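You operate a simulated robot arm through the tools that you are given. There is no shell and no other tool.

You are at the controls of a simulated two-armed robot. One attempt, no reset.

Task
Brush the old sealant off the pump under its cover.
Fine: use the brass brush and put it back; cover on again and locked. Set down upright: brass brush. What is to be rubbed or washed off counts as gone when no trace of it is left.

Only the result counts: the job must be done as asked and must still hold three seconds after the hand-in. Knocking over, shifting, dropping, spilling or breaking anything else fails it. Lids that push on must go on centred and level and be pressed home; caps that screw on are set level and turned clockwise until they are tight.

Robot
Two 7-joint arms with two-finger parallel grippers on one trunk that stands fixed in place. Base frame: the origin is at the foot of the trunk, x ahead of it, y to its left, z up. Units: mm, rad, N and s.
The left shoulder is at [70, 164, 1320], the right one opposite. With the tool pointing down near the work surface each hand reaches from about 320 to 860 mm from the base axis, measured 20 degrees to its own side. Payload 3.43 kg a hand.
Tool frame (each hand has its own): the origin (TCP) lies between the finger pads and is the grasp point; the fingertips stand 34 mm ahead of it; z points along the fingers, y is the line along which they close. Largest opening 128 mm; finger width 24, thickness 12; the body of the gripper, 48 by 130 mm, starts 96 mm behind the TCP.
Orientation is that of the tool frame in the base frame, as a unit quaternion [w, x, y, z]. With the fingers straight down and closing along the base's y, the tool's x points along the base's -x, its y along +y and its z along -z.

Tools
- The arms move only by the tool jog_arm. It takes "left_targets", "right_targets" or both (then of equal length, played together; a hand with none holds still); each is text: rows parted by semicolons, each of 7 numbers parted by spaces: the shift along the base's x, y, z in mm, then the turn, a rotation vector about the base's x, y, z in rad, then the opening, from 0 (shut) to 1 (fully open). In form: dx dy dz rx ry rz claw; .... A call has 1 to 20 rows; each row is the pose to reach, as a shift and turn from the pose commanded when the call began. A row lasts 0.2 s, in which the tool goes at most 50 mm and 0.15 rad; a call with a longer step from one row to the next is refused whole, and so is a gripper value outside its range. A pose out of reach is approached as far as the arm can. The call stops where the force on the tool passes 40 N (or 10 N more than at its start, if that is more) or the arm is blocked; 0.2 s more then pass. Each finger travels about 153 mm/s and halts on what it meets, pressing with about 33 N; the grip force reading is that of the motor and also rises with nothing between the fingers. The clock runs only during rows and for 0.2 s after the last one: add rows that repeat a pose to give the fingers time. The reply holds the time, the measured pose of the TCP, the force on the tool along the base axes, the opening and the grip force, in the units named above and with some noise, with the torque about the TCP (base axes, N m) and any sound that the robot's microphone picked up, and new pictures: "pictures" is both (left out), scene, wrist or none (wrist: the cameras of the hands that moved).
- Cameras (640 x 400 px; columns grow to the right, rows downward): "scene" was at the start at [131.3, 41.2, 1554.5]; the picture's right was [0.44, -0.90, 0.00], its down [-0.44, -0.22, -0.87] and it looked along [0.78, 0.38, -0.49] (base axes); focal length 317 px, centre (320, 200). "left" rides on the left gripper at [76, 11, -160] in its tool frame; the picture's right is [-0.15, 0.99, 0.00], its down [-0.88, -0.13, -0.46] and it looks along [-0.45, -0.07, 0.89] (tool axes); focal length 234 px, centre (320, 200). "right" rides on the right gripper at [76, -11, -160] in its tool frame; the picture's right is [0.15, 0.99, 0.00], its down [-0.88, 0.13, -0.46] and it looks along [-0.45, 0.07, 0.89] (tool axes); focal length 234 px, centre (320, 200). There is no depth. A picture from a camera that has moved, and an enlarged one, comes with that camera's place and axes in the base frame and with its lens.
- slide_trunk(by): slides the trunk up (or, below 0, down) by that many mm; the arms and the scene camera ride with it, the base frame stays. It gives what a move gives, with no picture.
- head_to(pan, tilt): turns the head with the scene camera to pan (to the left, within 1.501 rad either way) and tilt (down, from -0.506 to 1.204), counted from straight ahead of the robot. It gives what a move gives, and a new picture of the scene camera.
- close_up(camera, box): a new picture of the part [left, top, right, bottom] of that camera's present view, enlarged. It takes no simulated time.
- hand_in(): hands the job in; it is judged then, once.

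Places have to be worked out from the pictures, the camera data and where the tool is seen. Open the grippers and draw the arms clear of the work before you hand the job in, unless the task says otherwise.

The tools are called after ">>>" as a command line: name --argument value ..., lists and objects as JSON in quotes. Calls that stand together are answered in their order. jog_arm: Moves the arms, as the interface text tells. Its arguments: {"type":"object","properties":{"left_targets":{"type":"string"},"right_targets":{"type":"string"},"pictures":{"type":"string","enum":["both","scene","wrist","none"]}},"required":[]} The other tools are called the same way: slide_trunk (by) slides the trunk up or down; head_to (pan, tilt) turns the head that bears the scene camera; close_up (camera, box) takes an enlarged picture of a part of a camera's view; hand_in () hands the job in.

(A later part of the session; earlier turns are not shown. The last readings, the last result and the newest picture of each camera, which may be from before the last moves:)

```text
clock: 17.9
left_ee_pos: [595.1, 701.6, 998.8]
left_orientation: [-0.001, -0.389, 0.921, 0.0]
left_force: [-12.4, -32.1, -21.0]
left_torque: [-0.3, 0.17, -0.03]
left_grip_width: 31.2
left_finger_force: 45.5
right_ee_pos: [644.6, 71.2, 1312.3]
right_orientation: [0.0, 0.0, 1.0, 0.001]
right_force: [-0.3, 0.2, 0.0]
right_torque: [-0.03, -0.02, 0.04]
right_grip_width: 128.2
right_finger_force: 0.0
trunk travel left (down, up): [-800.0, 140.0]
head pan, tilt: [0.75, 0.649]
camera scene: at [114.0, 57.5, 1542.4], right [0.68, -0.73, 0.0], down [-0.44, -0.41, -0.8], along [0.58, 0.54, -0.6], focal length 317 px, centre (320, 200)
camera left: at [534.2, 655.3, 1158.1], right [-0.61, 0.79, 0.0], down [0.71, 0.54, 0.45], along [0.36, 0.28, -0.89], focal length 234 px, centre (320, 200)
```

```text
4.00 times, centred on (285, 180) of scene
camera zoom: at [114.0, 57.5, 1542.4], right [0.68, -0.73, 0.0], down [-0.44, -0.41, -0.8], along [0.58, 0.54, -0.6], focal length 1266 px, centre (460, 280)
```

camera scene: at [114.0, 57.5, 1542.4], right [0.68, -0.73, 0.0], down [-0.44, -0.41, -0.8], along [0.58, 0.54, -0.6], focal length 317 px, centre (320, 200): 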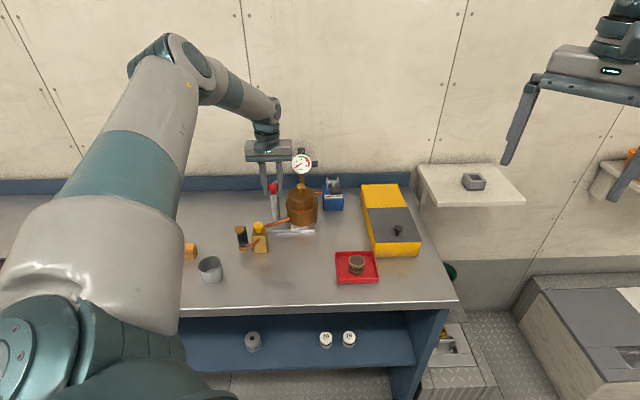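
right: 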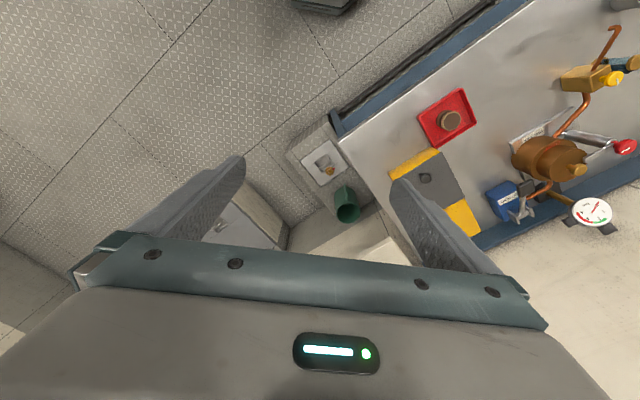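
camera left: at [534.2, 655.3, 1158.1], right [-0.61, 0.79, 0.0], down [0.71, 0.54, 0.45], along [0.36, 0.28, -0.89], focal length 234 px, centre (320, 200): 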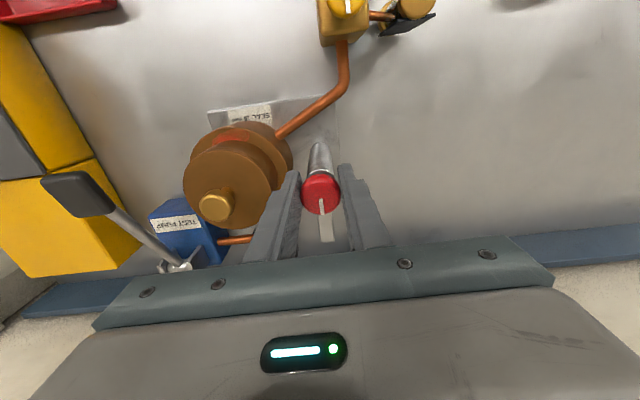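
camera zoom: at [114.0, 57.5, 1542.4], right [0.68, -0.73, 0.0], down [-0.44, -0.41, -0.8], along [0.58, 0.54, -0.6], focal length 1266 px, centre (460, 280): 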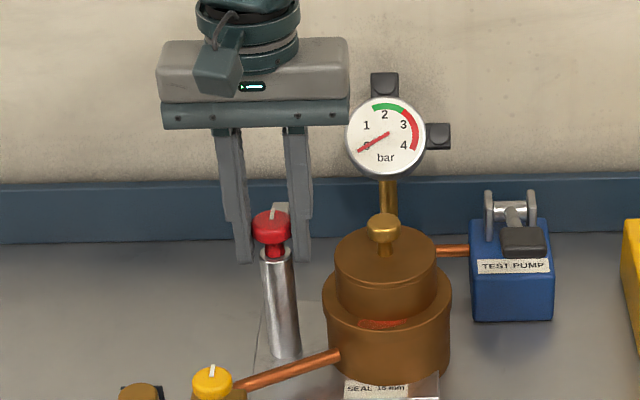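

The arm now points away from the cover (turned about 90°), with some side force building up, so I release the knob and rise clear.

>>> jog_arm --left_targets "0 0 0 0 0 0 0.4;0 0 0 0 0 0 0.5;0 0 30 0 0 0 0.5;0 0 70 0 0 0 0.5;0 0 110 0 0 0 0.5;0 0 110 0 0 0 0.5" --pictures "both"

>>> close_up --camera "scene" --box '[240, 130, 330, 230]'

>>> close_up --camera "left" --box '[160, 80, 400, 260]'

```text
clock: 19.3
left_ee_pos: [596.2, 707.4, 1109.7]
left_orientation: [0.0, -0.389, 0.921, 0.0]
left_force: [-0.4, 1.1, 0.0]
left_torque: [0.01, 0.01, 0.0]
left_grip_width: 64.1
left_finger_force: 0.1
right_ee_pos: [644.2, 73.9, 1312.5]
right_orientation: [0.0, 0.001, 1.0, 0.0]
right_force: [0.2, 0.5, 0.6]
right_torque: [-0.02, 0.03, 0.02]
right_grip_width: 127.9
right_finger_force: 0.1
trunk travel left (down, up): [-800.0, 140.0]
head pan, tilt: [0.75, 0.649]
camera scene: at [113.7, 60.6, 1542.4], right [0.68, -0.73, 0.0], down [-0.44, -0.41, -0.8], along [0.58, 0.54, -0.6], focal length 317 px, centre (320, 200)
camera left: at [534.2, 658.9, 1268.4], right [-0.61, 0.79, 0.0], down [0.71, 0.54, 0.46], along [0.36, 0.28, -0.89], focal length 234 px, centre (320, 200)
```

scene: 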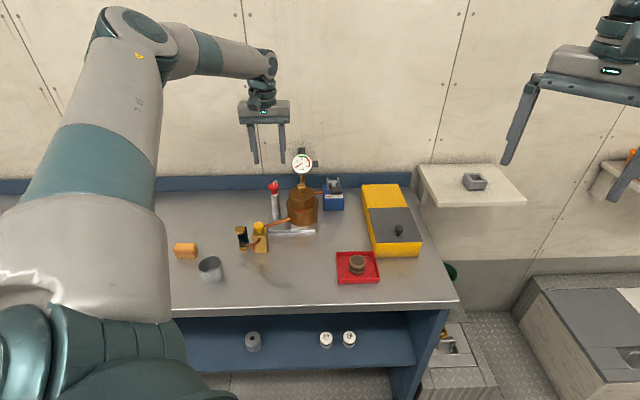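
left: 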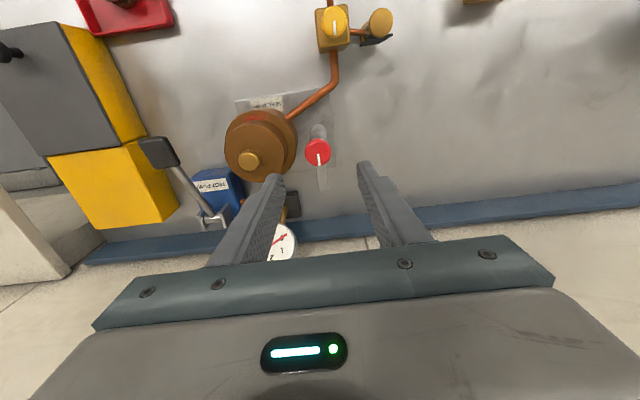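

```text
4.00 times, centred on (285, 180) of scene
camera zoom: at [113.7, 60.6, 1542.4], right [0.68, -0.73, 0.0], down [-0.44, -0.41, -0.8], along [0.58, 0.54, -0.6], focal length 1266 px, centre (460, 280)
```

zoom: 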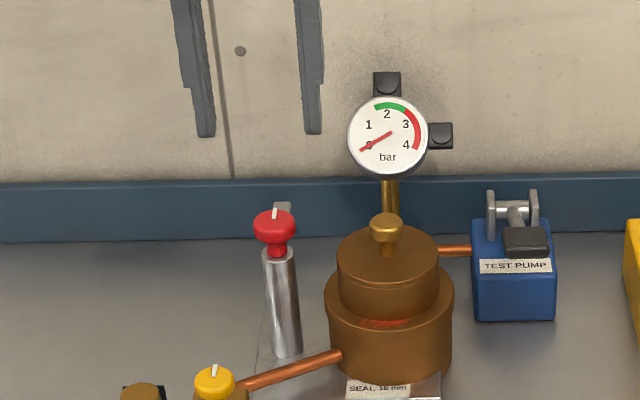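

```text
2.22 times, centred on (280, 170) of left
camera zoom: at [534.2, 658.9, 1268.4], right [-0.61, 0.79, 0.0], down [0.71, 0.54, 0.46], along [0.36, 0.28, -0.89], focal length 520 px, centre (409, 267)
```

zoom: 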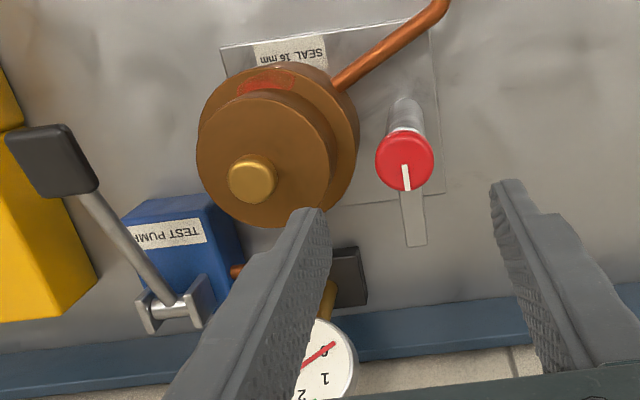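

The lock arm is off the cover. Next I move the left hand above the cover knob, about (659, 643), fingers closing along the bench direction.

>>> jog_arm --left_targets "21 -21 -10 0 0 0 0.5;42 -42 -20 0 0 0 0.5;63 -64 -40 0 0 0 0.5;63 -64 -40 0 0 0 0.5" --pictures "both"

>>> close_up --camera "left" --box '[200, 80, 440, 260]'

>>> close_up --camera "scene" --box '[255, 130, 345, 230]'

```text
clock: 20.3
left_ee_pos: [657.6, 643.4, 1070.9]
left_orientation: [0.0, -0.389, 0.921, 0.0]
left_force: [0.5, 0.7, -0.2]
left_torque: [0.02, -0.02, 0.03]
left_grip_width: 64.0
left_finger_force: 0.0
right_ee_pos: [643.9, 73.3, 1312.7]
right_orientation: [0.0, 0.0, 1.0, 0.0]
right_force: [-0.3, 1.0, -0.6]
right_torque: [-0.02, 0.03, -0.02]
right_grip_width: 127.9
right_finger_force: 0.1
trunk travel left (down, up): [-800.0, 140.0]
head pan, tilt: [0.75, 0.649]
camera scene: at [112.9, 60.3, 1542.5], right [0.68, -0.73, 0.0], down [-0.44, -0.41, -0.8], along [0.58, 0.54, -0.6], focal length 317 px, centre (320, 200)
camera left: at [596.7, 597.5, 1229.4], right [-0.61, 0.79, 0.0], down [0.71, 0.54, 0.46], along [0.36, 0.28, -0.89], focal length 234 px, centre (320, 200)
```

scene: 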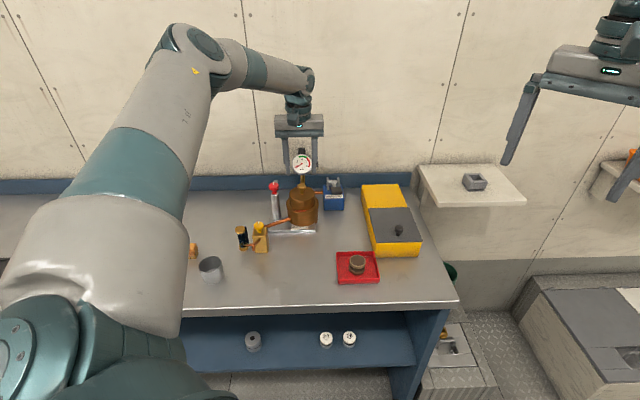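
left: 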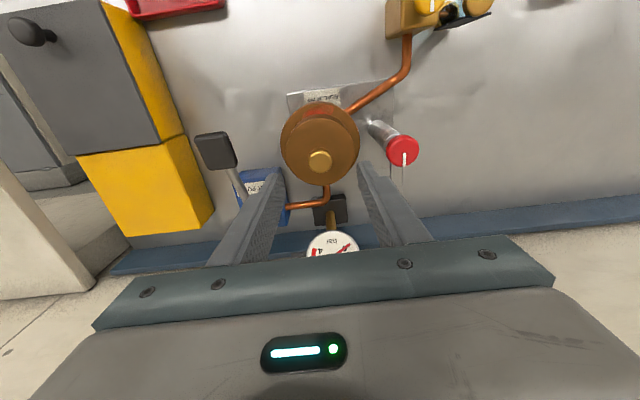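

```text
2.22 times, centred on (320, 170) of left
camera zoom: at [596.7, 597.5, 1229.4], right [-0.61, 0.79, 0.0], down [0.71, 0.54, 0.46], along [0.36, 0.28, -0.89], focal length 520 px, centre (320, 267)
```

zoom: 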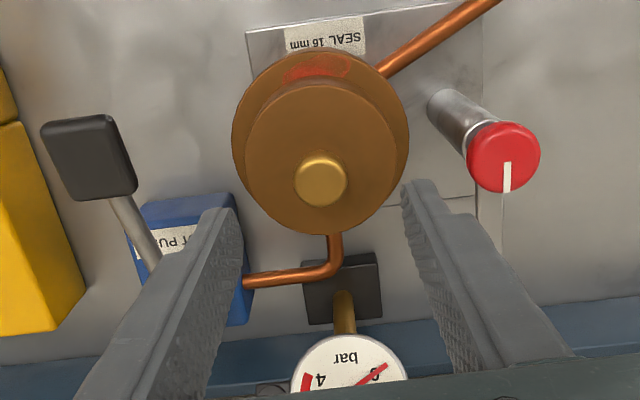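

```text
4.00 times, centred on (300, 180) of scene
camera zoom: at [112.9, 60.3, 1542.5], right [0.68, -0.73, 0.0], down [-0.44, -0.41, -0.8], along [0.58, 0.54, -0.6], focal length 1266 px, centre (400, 280)
```

zoom: 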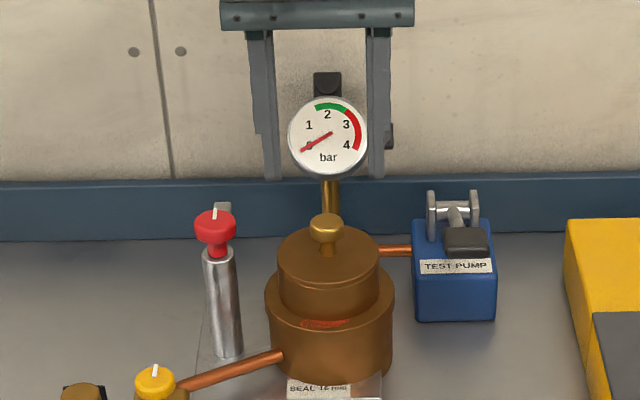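

The knob is centred below. I descend so the fingertips stay just above the cover top, then close on the knob.

>>> jog_arm --left_targets "0 2 -30 0 0 0 0.5;0 2 -60 0 0 0 0.5;0 2 -76 0 0 0 0.5;0 2 -76 0 0 0 0.3;0 2 -76 0 0 0 0.15;0 2 -76 0 0 0 0.15;0 2 -76 0 0 0 0.15" --pictures "both"

>>> close_up --camera "scene" --box '[255, 130, 345, 230]'

```text
clock: 21.9
left_ee_pos: [643.1, 637.3, 1004.8]
left_orientation: [0.001, -0.389, 0.921, 0.001]
left_force: [-0.1, 0.7, 0.5]
left_torque: [0.08, -0.01, 0.04]
left_grip_width: 24.2
left_finger_force: 33.3
left hand out of reach, approached as far as the arm can: row 2, 3, 4, 5, 6, 7
right_ee_pos: [644.8, 72.9, 1312.5]
right_orientation: [0.0, 0.0, 1.0, 0.0]
right_force: [-0.6, 0.1, 0.0]
right_torque: [0.01, 0.01, 0.0]
right_grip_width: 127.7
right_finger_force: 0.1
trunk travel left (down, up): [-800.0, 140.0]
head pan, tilt: [0.75, 0.649]
camera scene: at [113.9, 60.1, 1542.4], right [0.68, -0.73, 0.0], down [-0.44, -0.41, -0.8], along [0.58, 0.54, -0.6], focal length 317 px, centre (320, 200)
camera left: at [582.2, 591.1, 1163.5], right [-0.61, 0.79, 0.0], down [0.71, 0.54, 0.46], along [0.36, 0.28, -0.89], focal length 234 px, centre (320, 200)
```

scene: 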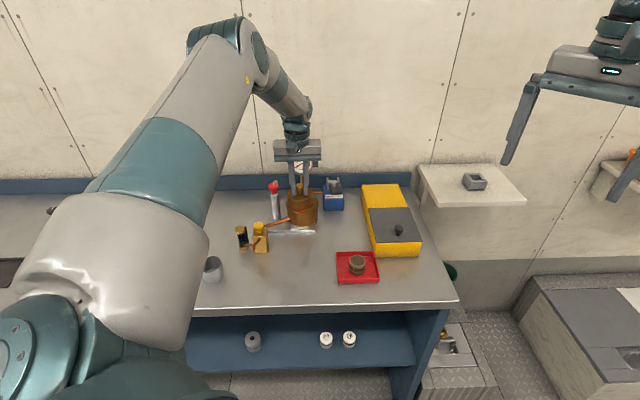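
left: 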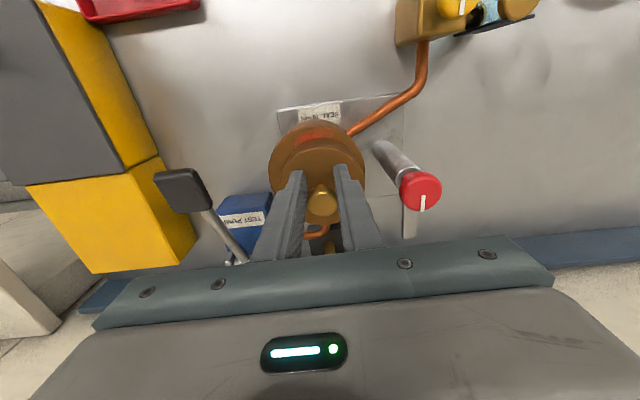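

```text
4.00 times, centred on (300, 180) of scene
camera zoom: at [113.9, 60.1, 1542.4], right [0.68, -0.73, 0.0], down [-0.44, -0.41, -0.8], along [0.58, 0.54, -0.6], focal length 1266 px, centre (400, 280)
```

zoom: 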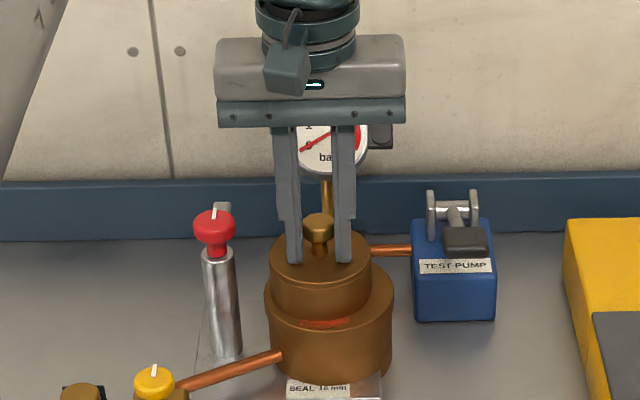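

The hand ran out of reach short of the knob (stopped at x=643). I open, rise, and lower the trunk so the arm reaches farther.

>>> jog_arm --left_targets "0 0 0 0 0 0 0.5;0 0 0 0 0 0 0.5;-10 -10 40 0 0 0 0.5;-20 -20 80 0 0 0 0.5;-30 -30 120 0 0 0 0.5;-30 -30 160 0 0 0 0.5;-30 -30 200 0 0 0 0.5;-30 -30 200 0 0 0 0.5" --pictures "none"

>>> slide_trunk --by -150

>>> head_to --pan 0.75 --tilt 0.6

>>> close_up --camera "left" --box '[160, 40, 480, 260]'

```text
clock: 23.7
left_ee_pos: [614.2, 609.5, 1207.1]
left_orientation: [0.0, -0.389, 0.921, 0.0]
left_force: [-1.7, -0.2, -1.0]
left_torque: [0.05, 0.03, 0.03]
left_grip_width: 63.8
left_finger_force: 0.0
right_ee_pos: [645.8, 73.3, 1312.7]
right_orientation: [0.0, 0.0, 1.0, 0.0]
right_force: [0.6, 0.6, -1.1]
right_torque: [0.02, 0.03, -0.03]
right_grip_width: 128.0
right_finger_force: 0.1
trunk travel left (down, up): [-800.0, 140.0]
head pan, tilt: [0.75, 0.649]
```

```text
clock: 25.4
left_ee_pos: [613.9, 608.5, 1056.7]
left_orientation: [0.0, -0.389, 0.921, 0.001]
left_force: [-0.4, 0.1, 0.0]
left_torque: [0.02, 0.0, 0.04]
left_grip_width: 64.3
left_finger_force: 0.1
right_ee_pos: [645.5, 73.6, 1162.5]
right_orientation: [0.0, 0.0, 1.0, 0.0]
right_force: [0.7, 1.5, 0.1]
right_torque: [0.04, -0.01, -0.01]
right_grip_width: 127.8
right_finger_force: 0.0
trunk travel left (down, up): [-650.0, 290.0]
head pan, tilt: [0.75, 0.649]
```

```text
clock: 26.1
left_ee_pos: [613.5, 607.6, 1056.5]
left_orientation: [0.0, -0.389, 0.921, 0.0]
left_force: [0.2, 0.3, 0.9]
left_torque: [0.0, 0.01, -0.01]
left_grip_width: 63.9
left_finger_force: 0.0
right_ee_pos: [644.7, 73.8, 1162.7]
right_orientation: [0.001, 0.0, 1.0, -0.001]
right_force: [-0.5, 0.5, 0.4]
right_torque: [0.02, -0.01, -0.01]
right_grip_width: 128.0
right_finger_force: 0.1
trunk travel left (down, up): [-650.0, 290.0]
head pan, tilt: [0.75, 0.6]
camera scene: at [114.5, 61.3, 1396.7], right [0.68, -0.73, 0.0], down [-0.41, -0.39, -0.82], along [0.6, 0.56, -0.57], focal length 317 px, centre (320, 200)
```

scene: 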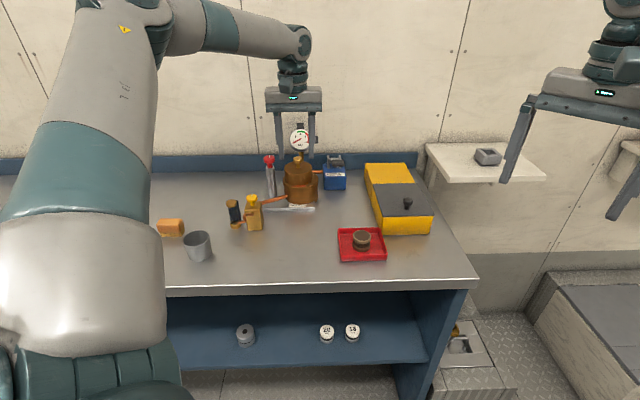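

```text
1.82 times, centred on (320, 150) of left
camera zoom: at [552.3, 562.3, 1215.9], right [-0.61, 0.79, 0.0], down [0.71, 0.54, 0.46], along [0.36, 0.28, -0.89], focal length 426 px, centre (320, 291)
```

zoom: 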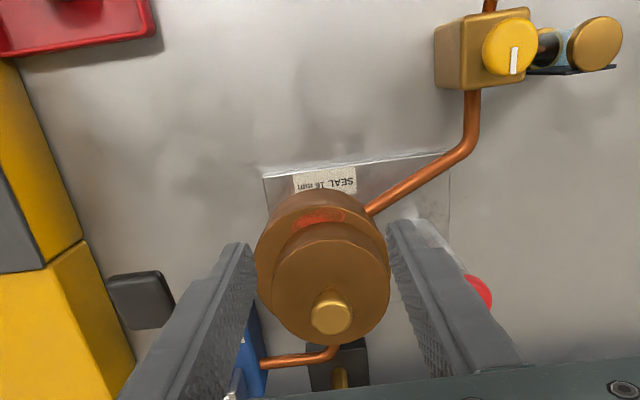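

With the trunk down 150 mm I retry: forward over the knob near (657, 646), then down and close.

>>> jog_arm --left_targets "22 19 0 0 0 0 0.5;43 38 -10 0 0 0 0.5;43 38 -35 0 0 0 0.5;43 38 -62 0 0 0 0.5;43 38 -62 0 0 0 0.5" --pictures "both"

>>> close_up --camera "left" --box '[200, 80, 440, 260]'

>>> close_up --camera "scene" --box '[250, 100, 350, 220]'

```text
clock: 27.3
left_ee_pos: [656.5, 644.6, 1002.1]
left_orientation: [0.003, -0.39, 0.921, 0.001]
left_force: [3.3, 6.9, 26.1]
left_torque: [0.71, 0.67, -0.24]
left_grip_width: 65.2
left_finger_force: 1.8
right_ee_pos: [643.7, 71.5, 1164.0]
right_orientation: [0.001, 0.0, 1.0, 0.001]
right_force: [-0.1, 0.2, 0.1]
right_torque: [-0.02, -0.02, -0.01]
right_grip_width: 127.9
right_finger_force: 0.1
trunk travel left (down, up): [-650.0, 290.0]
head pan, tilt: [0.75, 0.6]
camera scene: at [112.1, 59.4, 1397.5], right [0.68, -0.73, 0.0], down [-0.41, -0.38, -0.83], along [0.6, 0.56, -0.56], focal length 317 px, centre (320, 200)
camera left: at [593.7, 598.7, 1159.3], right [-0.61, 0.79, 0.0], down [0.7, 0.54, 0.46], along [0.37, 0.28, -0.89], focal length 234 px, centre (320, 200)
```

scene: 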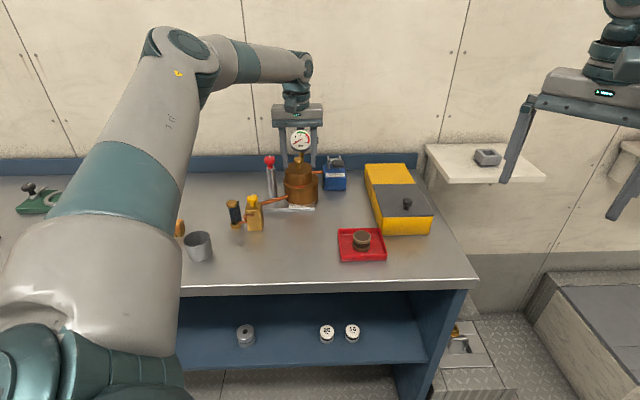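
left: 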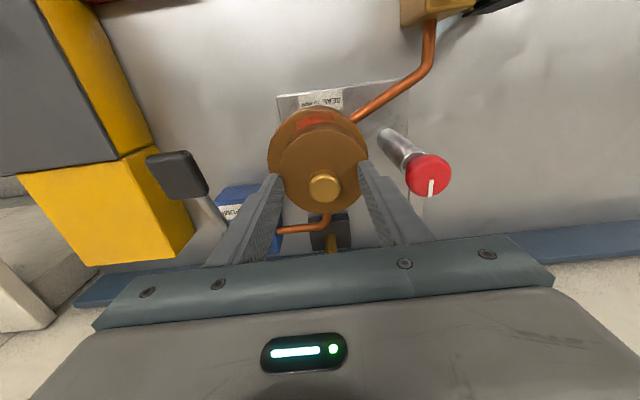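

```text
2.22 times, centred on (320, 170) of left
camera zoom: at [593.7, 598.7, 1159.3], right [-0.61, 0.79, 0.0], down [0.7, 0.54, 0.46], along [0.37, 0.28, -0.89], focal length 520 px, centre (320, 267)
```

zoom: 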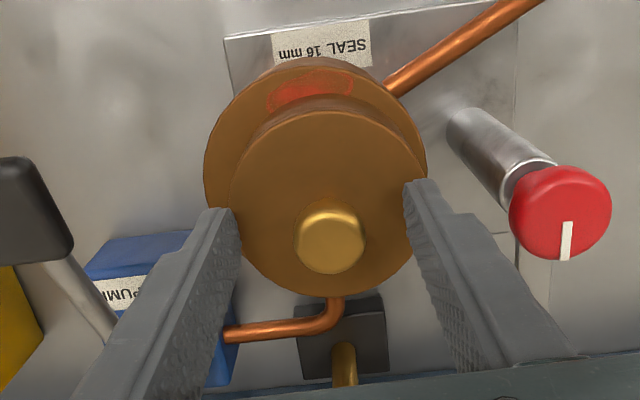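

```text
3.33 times, centred on (300, 160) of scene
camera zoom: at [112.1, 59.4, 1397.5], right [0.68, -0.73, 0.0], down [-0.41, -0.38, -0.83], along [0.6, 0.56, -0.56], focal length 1055 px, centre (387, 333)
```

zoom: 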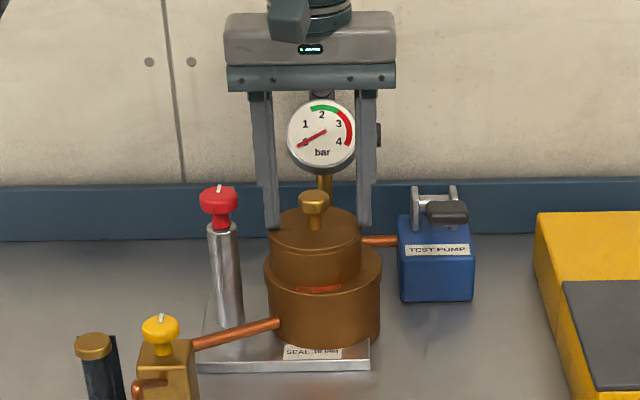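

The fingertips touched the cover's top (26 N up), so the cover top is at about z 968. I rise to about 1005, shift slightly, and close on the knob.

>>> jog_arm --left_targets "-3 1 11 0 0 0 0.5;-3 1 11 0 0 0 0.3;-3 1 11 0 0 0 0.1;-3 1 11 0 0 0 0.1;-3 1 11 0 0 0 0.1" --pictures "wrist"

>>> close_up --camera "scene" --box '[250, 100, 350, 220]'

```text
clock: 28.5
left_ee_pos: [653.3, 648.6, 1007.9]
left_orientation: [0.0, -0.389, 0.921, 0.0]
left_force: [-0.1, 1.0, 0.5]
left_torque: [-0.01, -0.02, 0.02]
left_grip_width: 24.9
left_finger_force: 33.1
right_ee_pos: [644.4, 73.6, 1162.1]
right_orientation: [0.0, 0.0, 1.0, 0.0]
right_force: [-0.1, 0.1, 0.2]
right_torque: [0.03, -0.04, -0.02]
right_grip_width: 128.0
right_finger_force: 0.1
trunk travel left (down, up): [-650.0, 290.0]
head pan, tilt: [0.75, 0.6]
camera left: at [592.2, 602.0, 1166.0], right [-0.61, 0.79, 0.0], down [0.71, 0.54, 0.46], along [0.36, 0.28, -0.89], focal length 234 px, centre (320, 200)
```

left: 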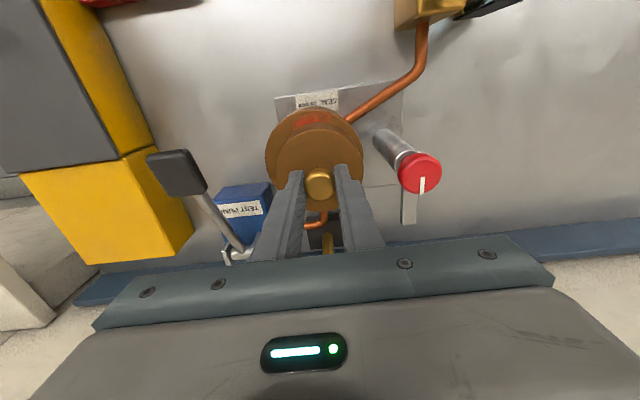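

```text
3.33 times, centred on (300, 160) of scene
camera zoom: at [114.8, 61.5, 1396.7], right [0.68, -0.73, 0.0], down [-0.41, -0.39, -0.82], along [0.6, 0.56, -0.57], focal length 1055 px, centre (387, 333)
```

zoom: 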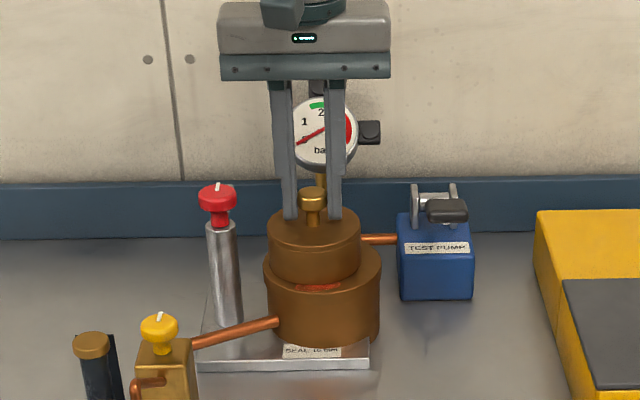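

The knob is gripped at 24.9 mm. I lift gently straight up.

>>> jog_arm --left_targets "0 0 4 0 0 0 0.1;0 0 8 0 0 0 0.1;0 0 15 0 0 0 0.1;0 0 25 0 0 0 0.1;0 0 25 0 0 0 0.1" --pictures "wrist"

>>> close_up --camera "scene" --box '[250, 100, 350, 220]'

```text
clock: 29.7
left_ee_pos: [654.7, 648.4, 1030.5]
left_orientation: [0.0, -0.388, 0.921, 0.0]
left_force: [-1.5, 0.5, -3.3]
left_torque: [-0.01, -0.04, 0.0]
left_grip_width: 24.5
left_finger_force: 32.9
right_ee_pos: [644.5, 73.9, 1163.6]
right_orientation: [0.001, 0.0, 1.0, 0.001]
right_force: [-0.1, -0.3, 0.3]
right_torque: [-0.01, 0.0, 0.04]
right_grip_width: 128.0
right_finger_force: 0.0
trunk travel left (down, up): [-650.0, 290.0]
head pan, tilt: [0.75, 0.6]
camera left: at [593.6, 602.3, 1188.9], right [-0.61, 0.79, 0.0], down [0.71, 0.54, 0.46], along [0.36, 0.28, -0.89], focal length 234 px, centre (320, 200)
```

left: 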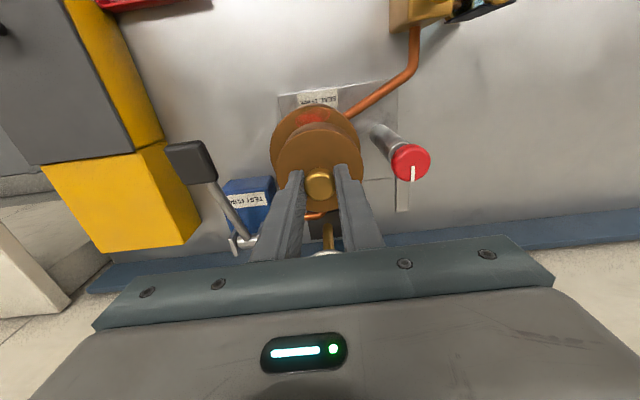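

```text
3.33 times, centred on (300, 160) of scene
camera zoom: at [115.1, 61.9, 1396.6], right [0.68, -0.73, 0.0], down [-0.41, -0.39, -0.82], along [0.6, 0.56, -0.57], focal length 1055 px, centre (387, 333)
```

zoom: 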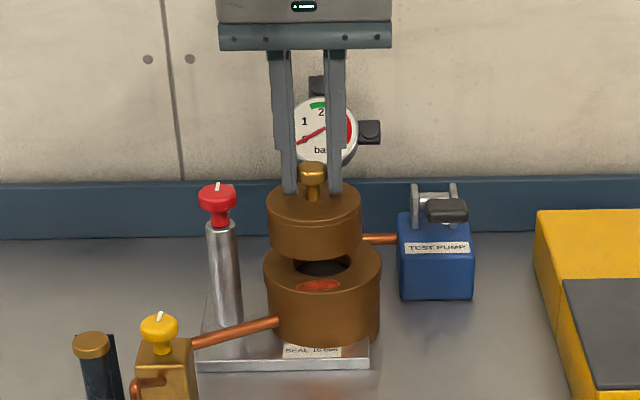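

The whole upper cylinder is the cover; it lifts off easily and the sealant is a red patch on the body's rim. I carry the cover out over the open bench in front, around (510, 497).

>>> jog_arm --left_targets "0 0 30 0 0 0 0.1;0 0 60 0 0 0 0.1;-15 -15 70 0 0 0 0.1;-40 -42 70 0 0 0 0.1;-70 -73 70 0 0 0 0.1;-100 -104 70 0 0 0 0.1;-130 -136 70 0 0 0 0.1;-144 -151 60 0 0 0 0.1;-144 -151 30 0 0 0 0.1;-144 -151 30 0 0 0 0.1" --pictures "both"

>>> close_up --camera "scene" --box '[220, 100, 400, 280]'

```text
clock: 31.9
left_ee_pos: [510.4, 496.1, 1060.8]
left_orientation: [0.0, -0.39, 0.921, 0.0]
left_force: [-0.1, -0.5, -3.0]
left_torque: [0.01, -0.01, -0.01]
left_grip_width: 24.8
left_finger_force: 33.2
right_ee_pos: [644.1, 72.7, 1162.9]
right_orientation: [0.0, 0.0, 1.0, 0.001]
right_force: [0.5, 0.4, 0.7]
right_torque: [0.04, -0.04, -0.02]
right_grip_width: 128.1
right_finger_force: 0.0
trunk travel left (down, up): [-650.0, 290.0]
head pan, tilt: [0.75, 0.6]
camera scene: at [114.3, 61.2, 1396.8], right [0.68, -0.73, 0.0], down [-0.41, -0.39, -0.83], along [0.6, 0.56, -0.56], focal length 317 px, centre (320, 200)
camera left: at [448.1, 450.2, 1219.4], right [-0.61, 0.79, 0.0], down [0.71, 0.54, 0.46], along [0.36, 0.28, -0.89], focal length 234 px, centre (320, 200)
```

scene: 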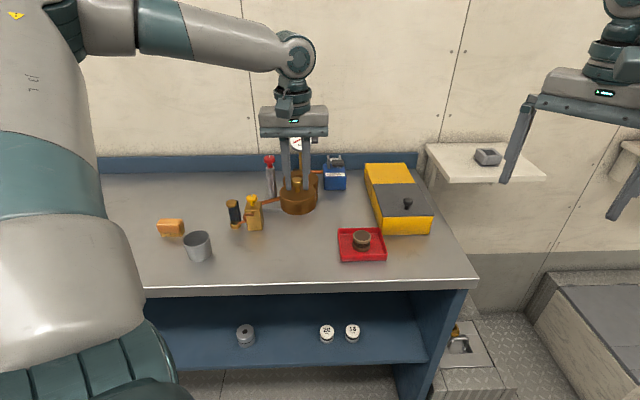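
left: 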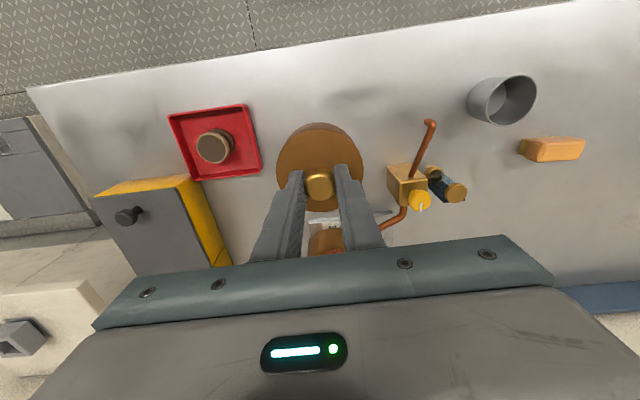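

```text
2.22 times, centred on (310, 190) of scene
camera zoom: at [114.3, 61.2, 1396.8], right [0.68, -0.73, 0.0], down [-0.41, -0.39, -0.83], along [0.6, 0.56, -0.56], focal length 704 px, centre (342, 222)
```

zoom: 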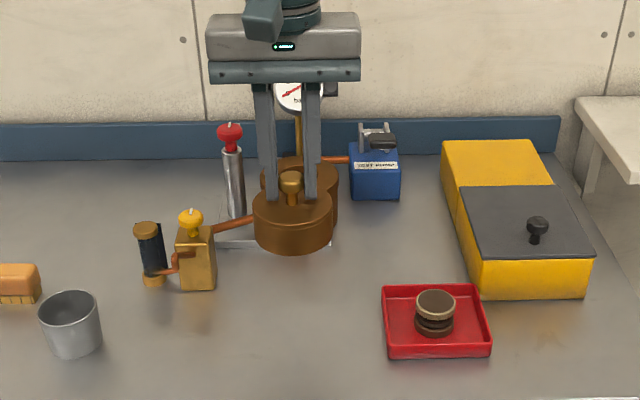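

The spot beneath is clear. I lower the cover, slowly near the bench.

>>> jog_arm --left_targets "0 0 -30 0 0 0 0.1;0 0 -60 0 0 0 0.1;0 0 -75 0 0 0 0.1;0 0 -85 0 0 0 0.1;0 0 -90 0 0 0 0.1;0 0 -90 0 0 0 0.1" --pictures "both"

>>> close_up --camera "scene" --box '[220, 120, 400, 280]'

```text
clock: 33.3
left_ee_pos: [508.3, 497.4, 969.8]
left_orientation: [0.0, -0.39, 0.921, 0.0]
left_force: [-0.5, 0.3, -2.6]
left_torque: [0.02, 0.02, 0.0]
left_grip_width: 24.9
left_finger_force: 32.9
right_ee_pos: [644.5, 75.0, 1162.8]
right_orientation: [0.0, 0.0, 1.0, 0.001]
right_force: [0.5, 0.0, 0.2]
right_torque: [-0.03, -0.01, 0.01]
right_grip_width: 128.0
right_finger_force: 0.1
trunk travel left (down, up): [-650.0, 290.0]
head pan, tilt: [0.75, 0.6]
camera scene: at [114.8, 61.6, 1396.7], right [0.68, -0.73, 0.0], down [-0.41, -0.39, -0.82], along [0.6, 0.56, -0.57], focal length 317 px, centre (320, 200)
camera left: at [447.1, 451.0, 1128.8], right [-0.61, 0.79, 0.0], down [0.71, 0.54, 0.46], along [0.36, 0.28, -0.89], focal length 234 px, centre (320, 200)
```

scene: 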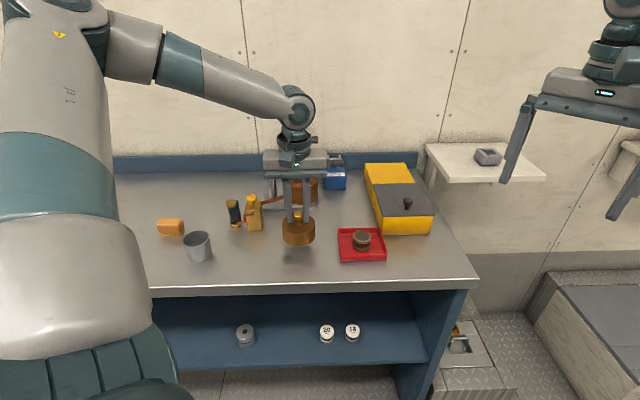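
left: 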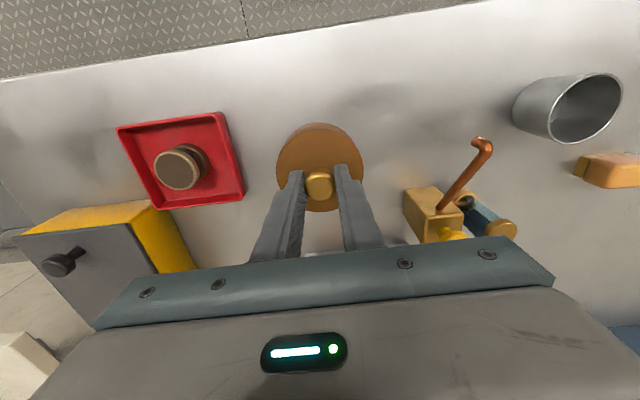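

```text
2.50 times, centred on (310, 200) of scene
camera zoom: at [114.8, 61.6, 1396.7], right [0.68, -0.73, 0.0], down [-0.41, -0.39, -0.82], along [0.6, 0.56, -0.57], focal length 792 px, centre (345, 200)
```

zoom: 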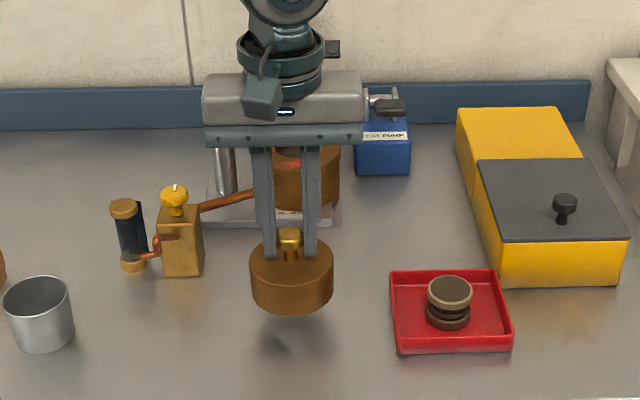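

Still no contact; the shadow shows it hanging roughly 20–30 mm above the bench. I descend in small steps.

>>> jog_arm --left_targets "0 0 -5 0 0 0 0.1;0 0 -10 0 0 0 0.1;0 0 -14 0 0 0 0.1;0 0 -14 0 0 0 0.1" --pictures "none"

>>> close_up --camera "scene" --box '[260, 180, 340, 260]'

```text
clock: 34.3
left_ee_pos: [510.8, 496.3, 957.7]
left_orientation: [0.0, -0.389, 0.921, 0.0]
left_force: [0.3, 0.0, -2.8]
left_torque: [0.01, 0.03, -0.01]
left_grip_width: 24.9
left_finger_force: 33.2
right_ee_pos: [644.2, 73.4, 1163.7]
right_orientation: [-0.001, 0.0, 1.0, 0.0]
right_force: [-0.1, 0.2, 0.9]
right_torque: [0.0, -0.01, 0.0]
right_grip_width: 127.9
right_finger_force: 0.0
trunk travel left (down, up): [-650.0, 290.0]
head pan, tilt: [0.75, 0.6]
```

```text
5.00 times, centred on (300, 220) of scene
camera zoom: at [114.8, 61.6, 1396.7], right [0.68, -0.73, 0.0], down [-0.41, -0.39, -0.82], along [0.6, 0.56, -0.57], focal length 1583 px, centre (420, 100)
```

zoom: 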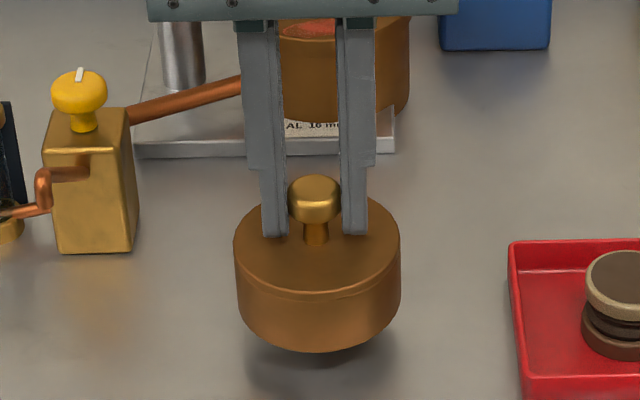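

Closer now. I keep stepping down 3 mm at a time until the force shows contact.

>>> jog_arm --left_targets "0 0 -3 0 0 0 0.1;0 0 -6 0 0 0 0.1;0 0 -9 0 0 0 0.1;0 0 -9 0 0 0 0.1" --pictures "none"

>>> close_up --camera "scene" --box '[260, 180, 340, 260]'

```text
clock: 35.3
left_ee_pos: [510.1, 496.8, 948.4]
left_orientation: [0.001, -0.389, 0.921, 0.0]
left_force: [0.6, 0.4, -2.3]
left_torque: [-0.01, 0.0, 0.02]
left_grip_width: 24.8
left_finger_force: 32.8
right_ee_pos: [644.2, 73.9, 1162.0]
right_orientation: [0.0, 0.0, 1.0, 0.001]
right_force: [0.0, -0.9, 0.1]
right_torque: [0.0, 0.03, -0.02]
right_grip_width: 127.8
right_finger_force: 0.0
trunk travel left (down, up): [-650.0, 290.0]
head pan, tilt: [0.75, 0.6]
```

```text
5.00 times, centred on (300, 220) of scene
camera zoom: at [114.8, 61.6, 1396.7], right [0.68, -0.73, 0.0], down [-0.41, -0.39, -0.82], along [0.6, 0.56, -0.57], focal length 1583 px, centre (420, 100)
```

zoom: 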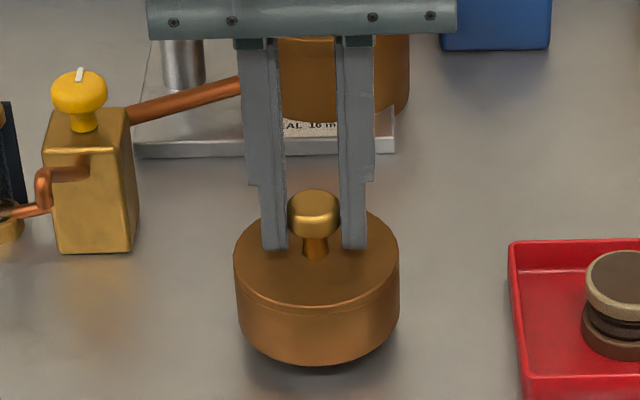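

Almost touching; a few more 2–3 mm steps.

>>> jog_arm --left_targets "0 0 -2 0 0 0 0.1;0 0 -4 0 0 0 0.1;0 0 -6 0 0 0 0.1;0 0 -6 0 0 0 0.1" --pictures "none"

>>> close_up --camera "scene" --box '[260, 180, 340, 260]'

```text
clock: 36.3
left_ee_pos: [509.0, 496.2, 941.0]
left_orientation: [0.0, -0.389, 0.921, -0.001]
left_force: [-0.1, -0.3, -2.3]
left_torque: [-0.02, -0.01, 0.0]
left_grip_width: 24.9
left_finger_force: 33.0
right_ee_pos: [643.4, 73.2, 1161.4]
right_orientation: [0.0, 0.0, 1.0, 0.0]
right_force: [0.2, 0.0, -0.9]
right_torque: [-0.05, -0.02, -0.01]
right_grip_width: 128.1
right_finger_force: 0.1
trunk travel left (down, up): [-650.0, 290.0]
head pan, tilt: [0.75, 0.6]
```

```text
5.00 times, centred on (300, 220) of scene
camera zoom: at [114.8, 61.6, 1396.7], right [0.68, -0.73, 0.0], down [-0.41, -0.39, -0.82], along [0.6, 0.56, -0.57], focal length 1583 px, centre (420, 100)
```

zoom: 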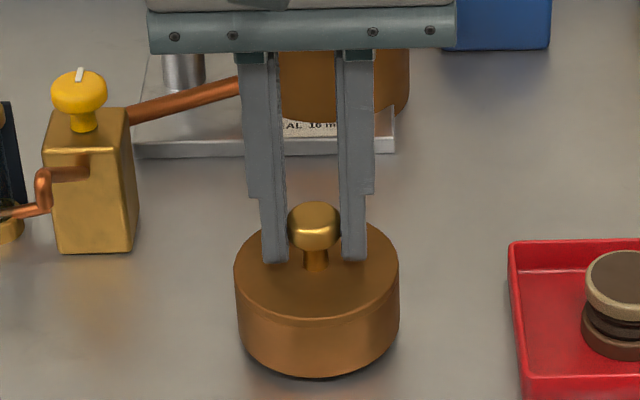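

>>> jog_arm --left_targets "0 0 -2 0 0 0 0.1;0 0 -4 0 0 0 0.1;0 0 -6 0 0 0 0.1;0 0 -6 0 0 0 0.1" --pictures "none"

>>> close_up --camera "scene" --box '[260, 180, 340, 260]'

```text
clock: 37.3
left_ee_pos: [510.4, 496.2, 935.4]
left_orientation: [0.0, -0.389, 0.921, 0.001]
left_force: [-0.2, 0.0, 1.1]
left_torque: [0.01, 0.25, 0.02]
left_grip_width: 24.9
left_finger_force: 32.9
right_ee_pos: [644.9, 74.4, 1163.1]
right_orientation: [-0.001, 0.0, 1.0, 0.0]
right_force: [0.1, 0.4, -0.2]
right_torque: [0.03, 0.02, -0.01]
right_grip_width: 128.1
right_finger_force: 0.1
trunk travel left (down, up): [-650.0, 290.0]
head pan, tilt: [0.75, 0.6]
```

```text
5.00 times, centred on (300, 220) of scene
camera zoom: at [114.4, 61.2, 1396.8], right [0.68, -0.73, 0.0], down [-0.41, -0.39, -0.83], along [0.6, 0.56, -0.56], focal length 1583 px, centre (420, 100)
```

zoom: 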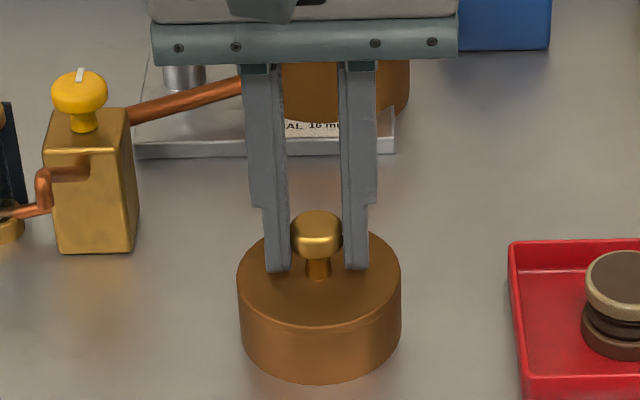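

The cover rests on the bench (force now upward). I open and rise straight off it.

>>> jog_arm --left_targets "0 0 0 0 0 0 0.25;0 0 0 0 0 0 0.4;0 0 0 0 0 0 0.4;0 0 30 0 0 0 0.4;0 0 70 0 0 0 0.4;0 0 110 0 0 0 0.4;0 0 150 0 0 0 0.4;0 0 150 0 0 0 0.4" --pictures "both"

>>> close_up --camera "scene" --box '[250, 150, 350, 260]'

>>> close_up --camera "scene" --box '[140, 190, 240, 270]'

>>> close_up --camera "left" --box '[250, 40, 610, 260]'

```text
clock: 39.1
left_ee_pos: [507.3, 496.9, 1086.4]
left_orientation: [0.0, -0.389, 0.921, 0.0]
left_force: [0.5, 0.0, -1.1]
left_torque: [0.05, 0.02, 0.0]
left_grip_width: 51.2
left_finger_force: 0.1
right_ee_pos: [644.7, 74.6, 1163.2]
right_orientation: [0.0, 0.001, 1.0, -0.001]
right_force: [0.1, 0.3, -0.1]
right_torque: [0.02, -0.01, 0.0]
right_grip_width: 128.1
right_finger_force: 0.1
trunk travel left (down, up): [-650.0, 290.0]
head pan, tilt: [0.75, 0.6]
camera scene: at [115.2, 61.9, 1396.6], right [0.68, -0.73, 0.0], down [-0.41, -0.39, -0.82], along [0.6, 0.56, -0.57], focal length 317 px, centre (320, 200)
camera left: at [446.9, 449.5, 1245.9], right [-0.61, 0.79, 0.0], down [0.71, 0.54, 0.46], along [0.36, 0.28, -0.89], focal length 234 px, centre (320, 200)
```

scene: 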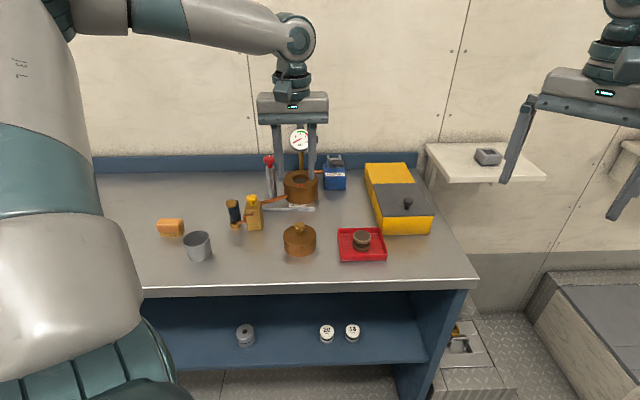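
left: 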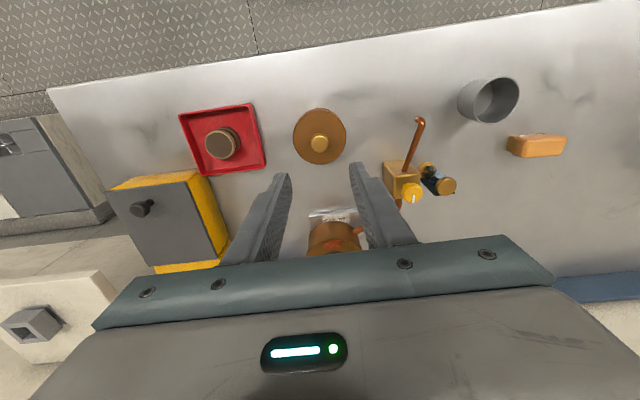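

```text
3.64 times, centred on (300, 205) of scene
camera zoom: at [115.2, 61.9, 1396.6], right [0.68, -0.73, 0.0], down [-0.41, -0.39, -0.82], along [0.6, 0.56, -0.57], focal length 1151 px, centre (393, 182)
```

zoom: 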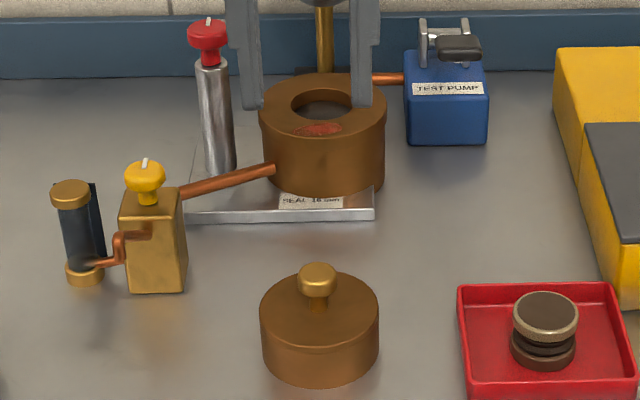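

```text
5.00 times, centred on (190, 230) of scene
camera zoom: at [115.2, 61.9, 1396.6], right [0.68, -0.73, 0.0], down [-0.41, -0.39, -0.82], along [0.6, 0.56, -0.57], focal length 1583 px, centre (970, 50)
```

zoom: 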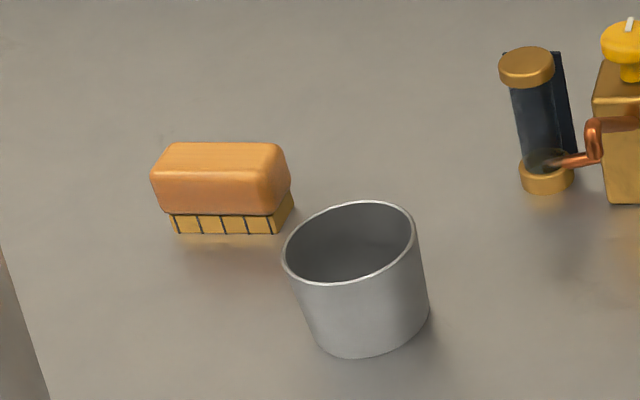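

```text
1.78 times, centred on (430, 150) of left
camera zoom: at [446.9, 449.5, 1245.9], right [-0.61, 0.79, 0.0], down [0.71, 0.54, 0.46], along [0.36, 0.28, -0.89], focal length 416 px, centre (124, 289)
```

zoom: 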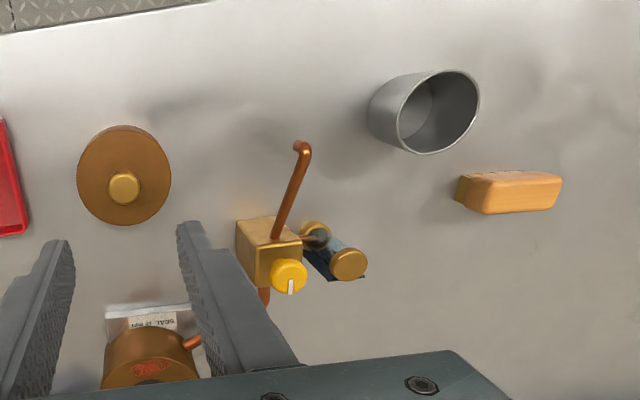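

The rim carries the sealant patch on its front; the cover stands safely on the bench. The brush is at about (313, 763), long axis along the bench. I move the left hand above it with the gripper opened wide.

>>> jog_arm --left_targets "-24 33 0 0 0 0 0.6;-48 66 0 0 0 0 0.7;-72 99 0 0 0 0 0.8;-97 133 0 0 0 0 0.9;-121 166 -10 0 0 0 0.9;-145 200 -20 0 0 0 0.9;-170 233 -30 0 0 0 0.9;-194 266 -40 0 0 0 0.9;-194 266 -40 0 0 0 0.9" --pictures "both"

>>> close_up --camera "left" --box '[200, 60, 440, 260]'

>>> close_up --camera "scene" --box '[250, 150, 350, 260]'

```text
clock: 41.1
left_ee_pos: [314.1, 765.2, 1046.9]
left_orientation: [0.0, -0.389, 0.921, -0.001]
left_force: [-0.1, -0.2, -0.3]
left_torque: [-0.01, 0.06, 0.01]
left_grip_width: 115.3
left_finger_force: 0.1
right_ee_pos: [645.0, 73.4, 1161.4]
right_orientation: [0.0, 0.001, 1.0, 0.0]
right_force: [-0.2, 0.5, -1.0]
right_torque: [0.0, 0.0, 0.03]
right_grip_width: 128.0
right_finger_force: 0.0
trunk travel left (down, up): [-650.0, 290.0]
head pan, tilt: [0.75, 0.6]
camera scene: at [115.0, 60.9, 1396.7], right [0.68, -0.73, 0.0], down [-0.41, -0.39, -0.82], along [0.6, 0.56, -0.57], focal length 317 px, centre (320, 200)
camera left: at [253.4, 718.5, 1206.4], right [-0.61, 0.79, 0.0], down [0.71, 0.54, 0.46], along [0.36, 0.28, -0.89], focal length 234 px, centre (320, 200)
```

scene: 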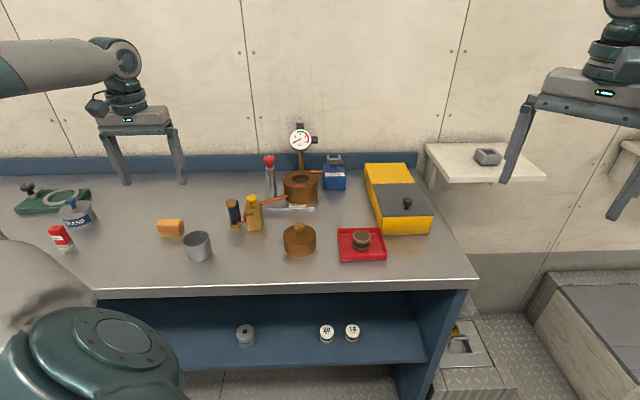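
left: 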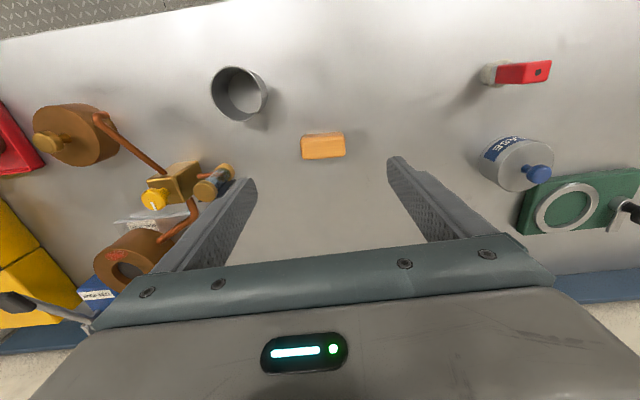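

```text
2.00 times, centred on (320, 160) of left
camera zoom: at [253.4, 718.5, 1206.4], right [-0.61, 0.79, 0.0], down [0.71, 0.54, 0.46], along [0.36, 0.28, -0.89], focal length 468 px, centre (320, 280)
```

zoom: 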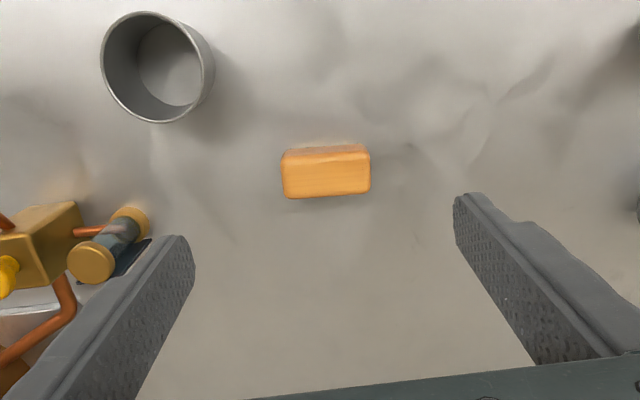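

```text
3.64 times, centred on (300, 205) of scene
camera zoom: at [115.0, 60.9, 1396.7], right [0.68, -0.73, 0.0], down [-0.41, -0.39, -0.82], along [0.6, 0.56, -0.57], focal length 1151 px, centre (393, 182)
```

zoom: 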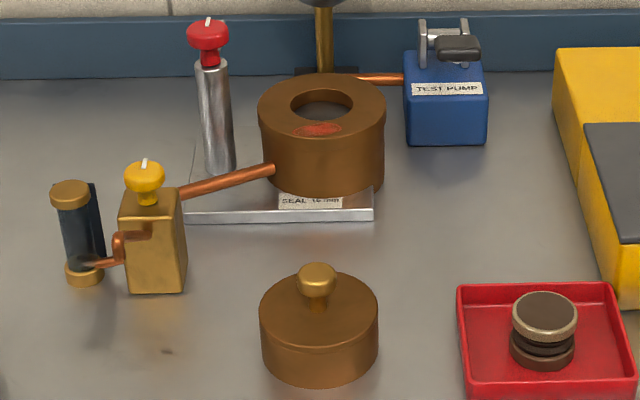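

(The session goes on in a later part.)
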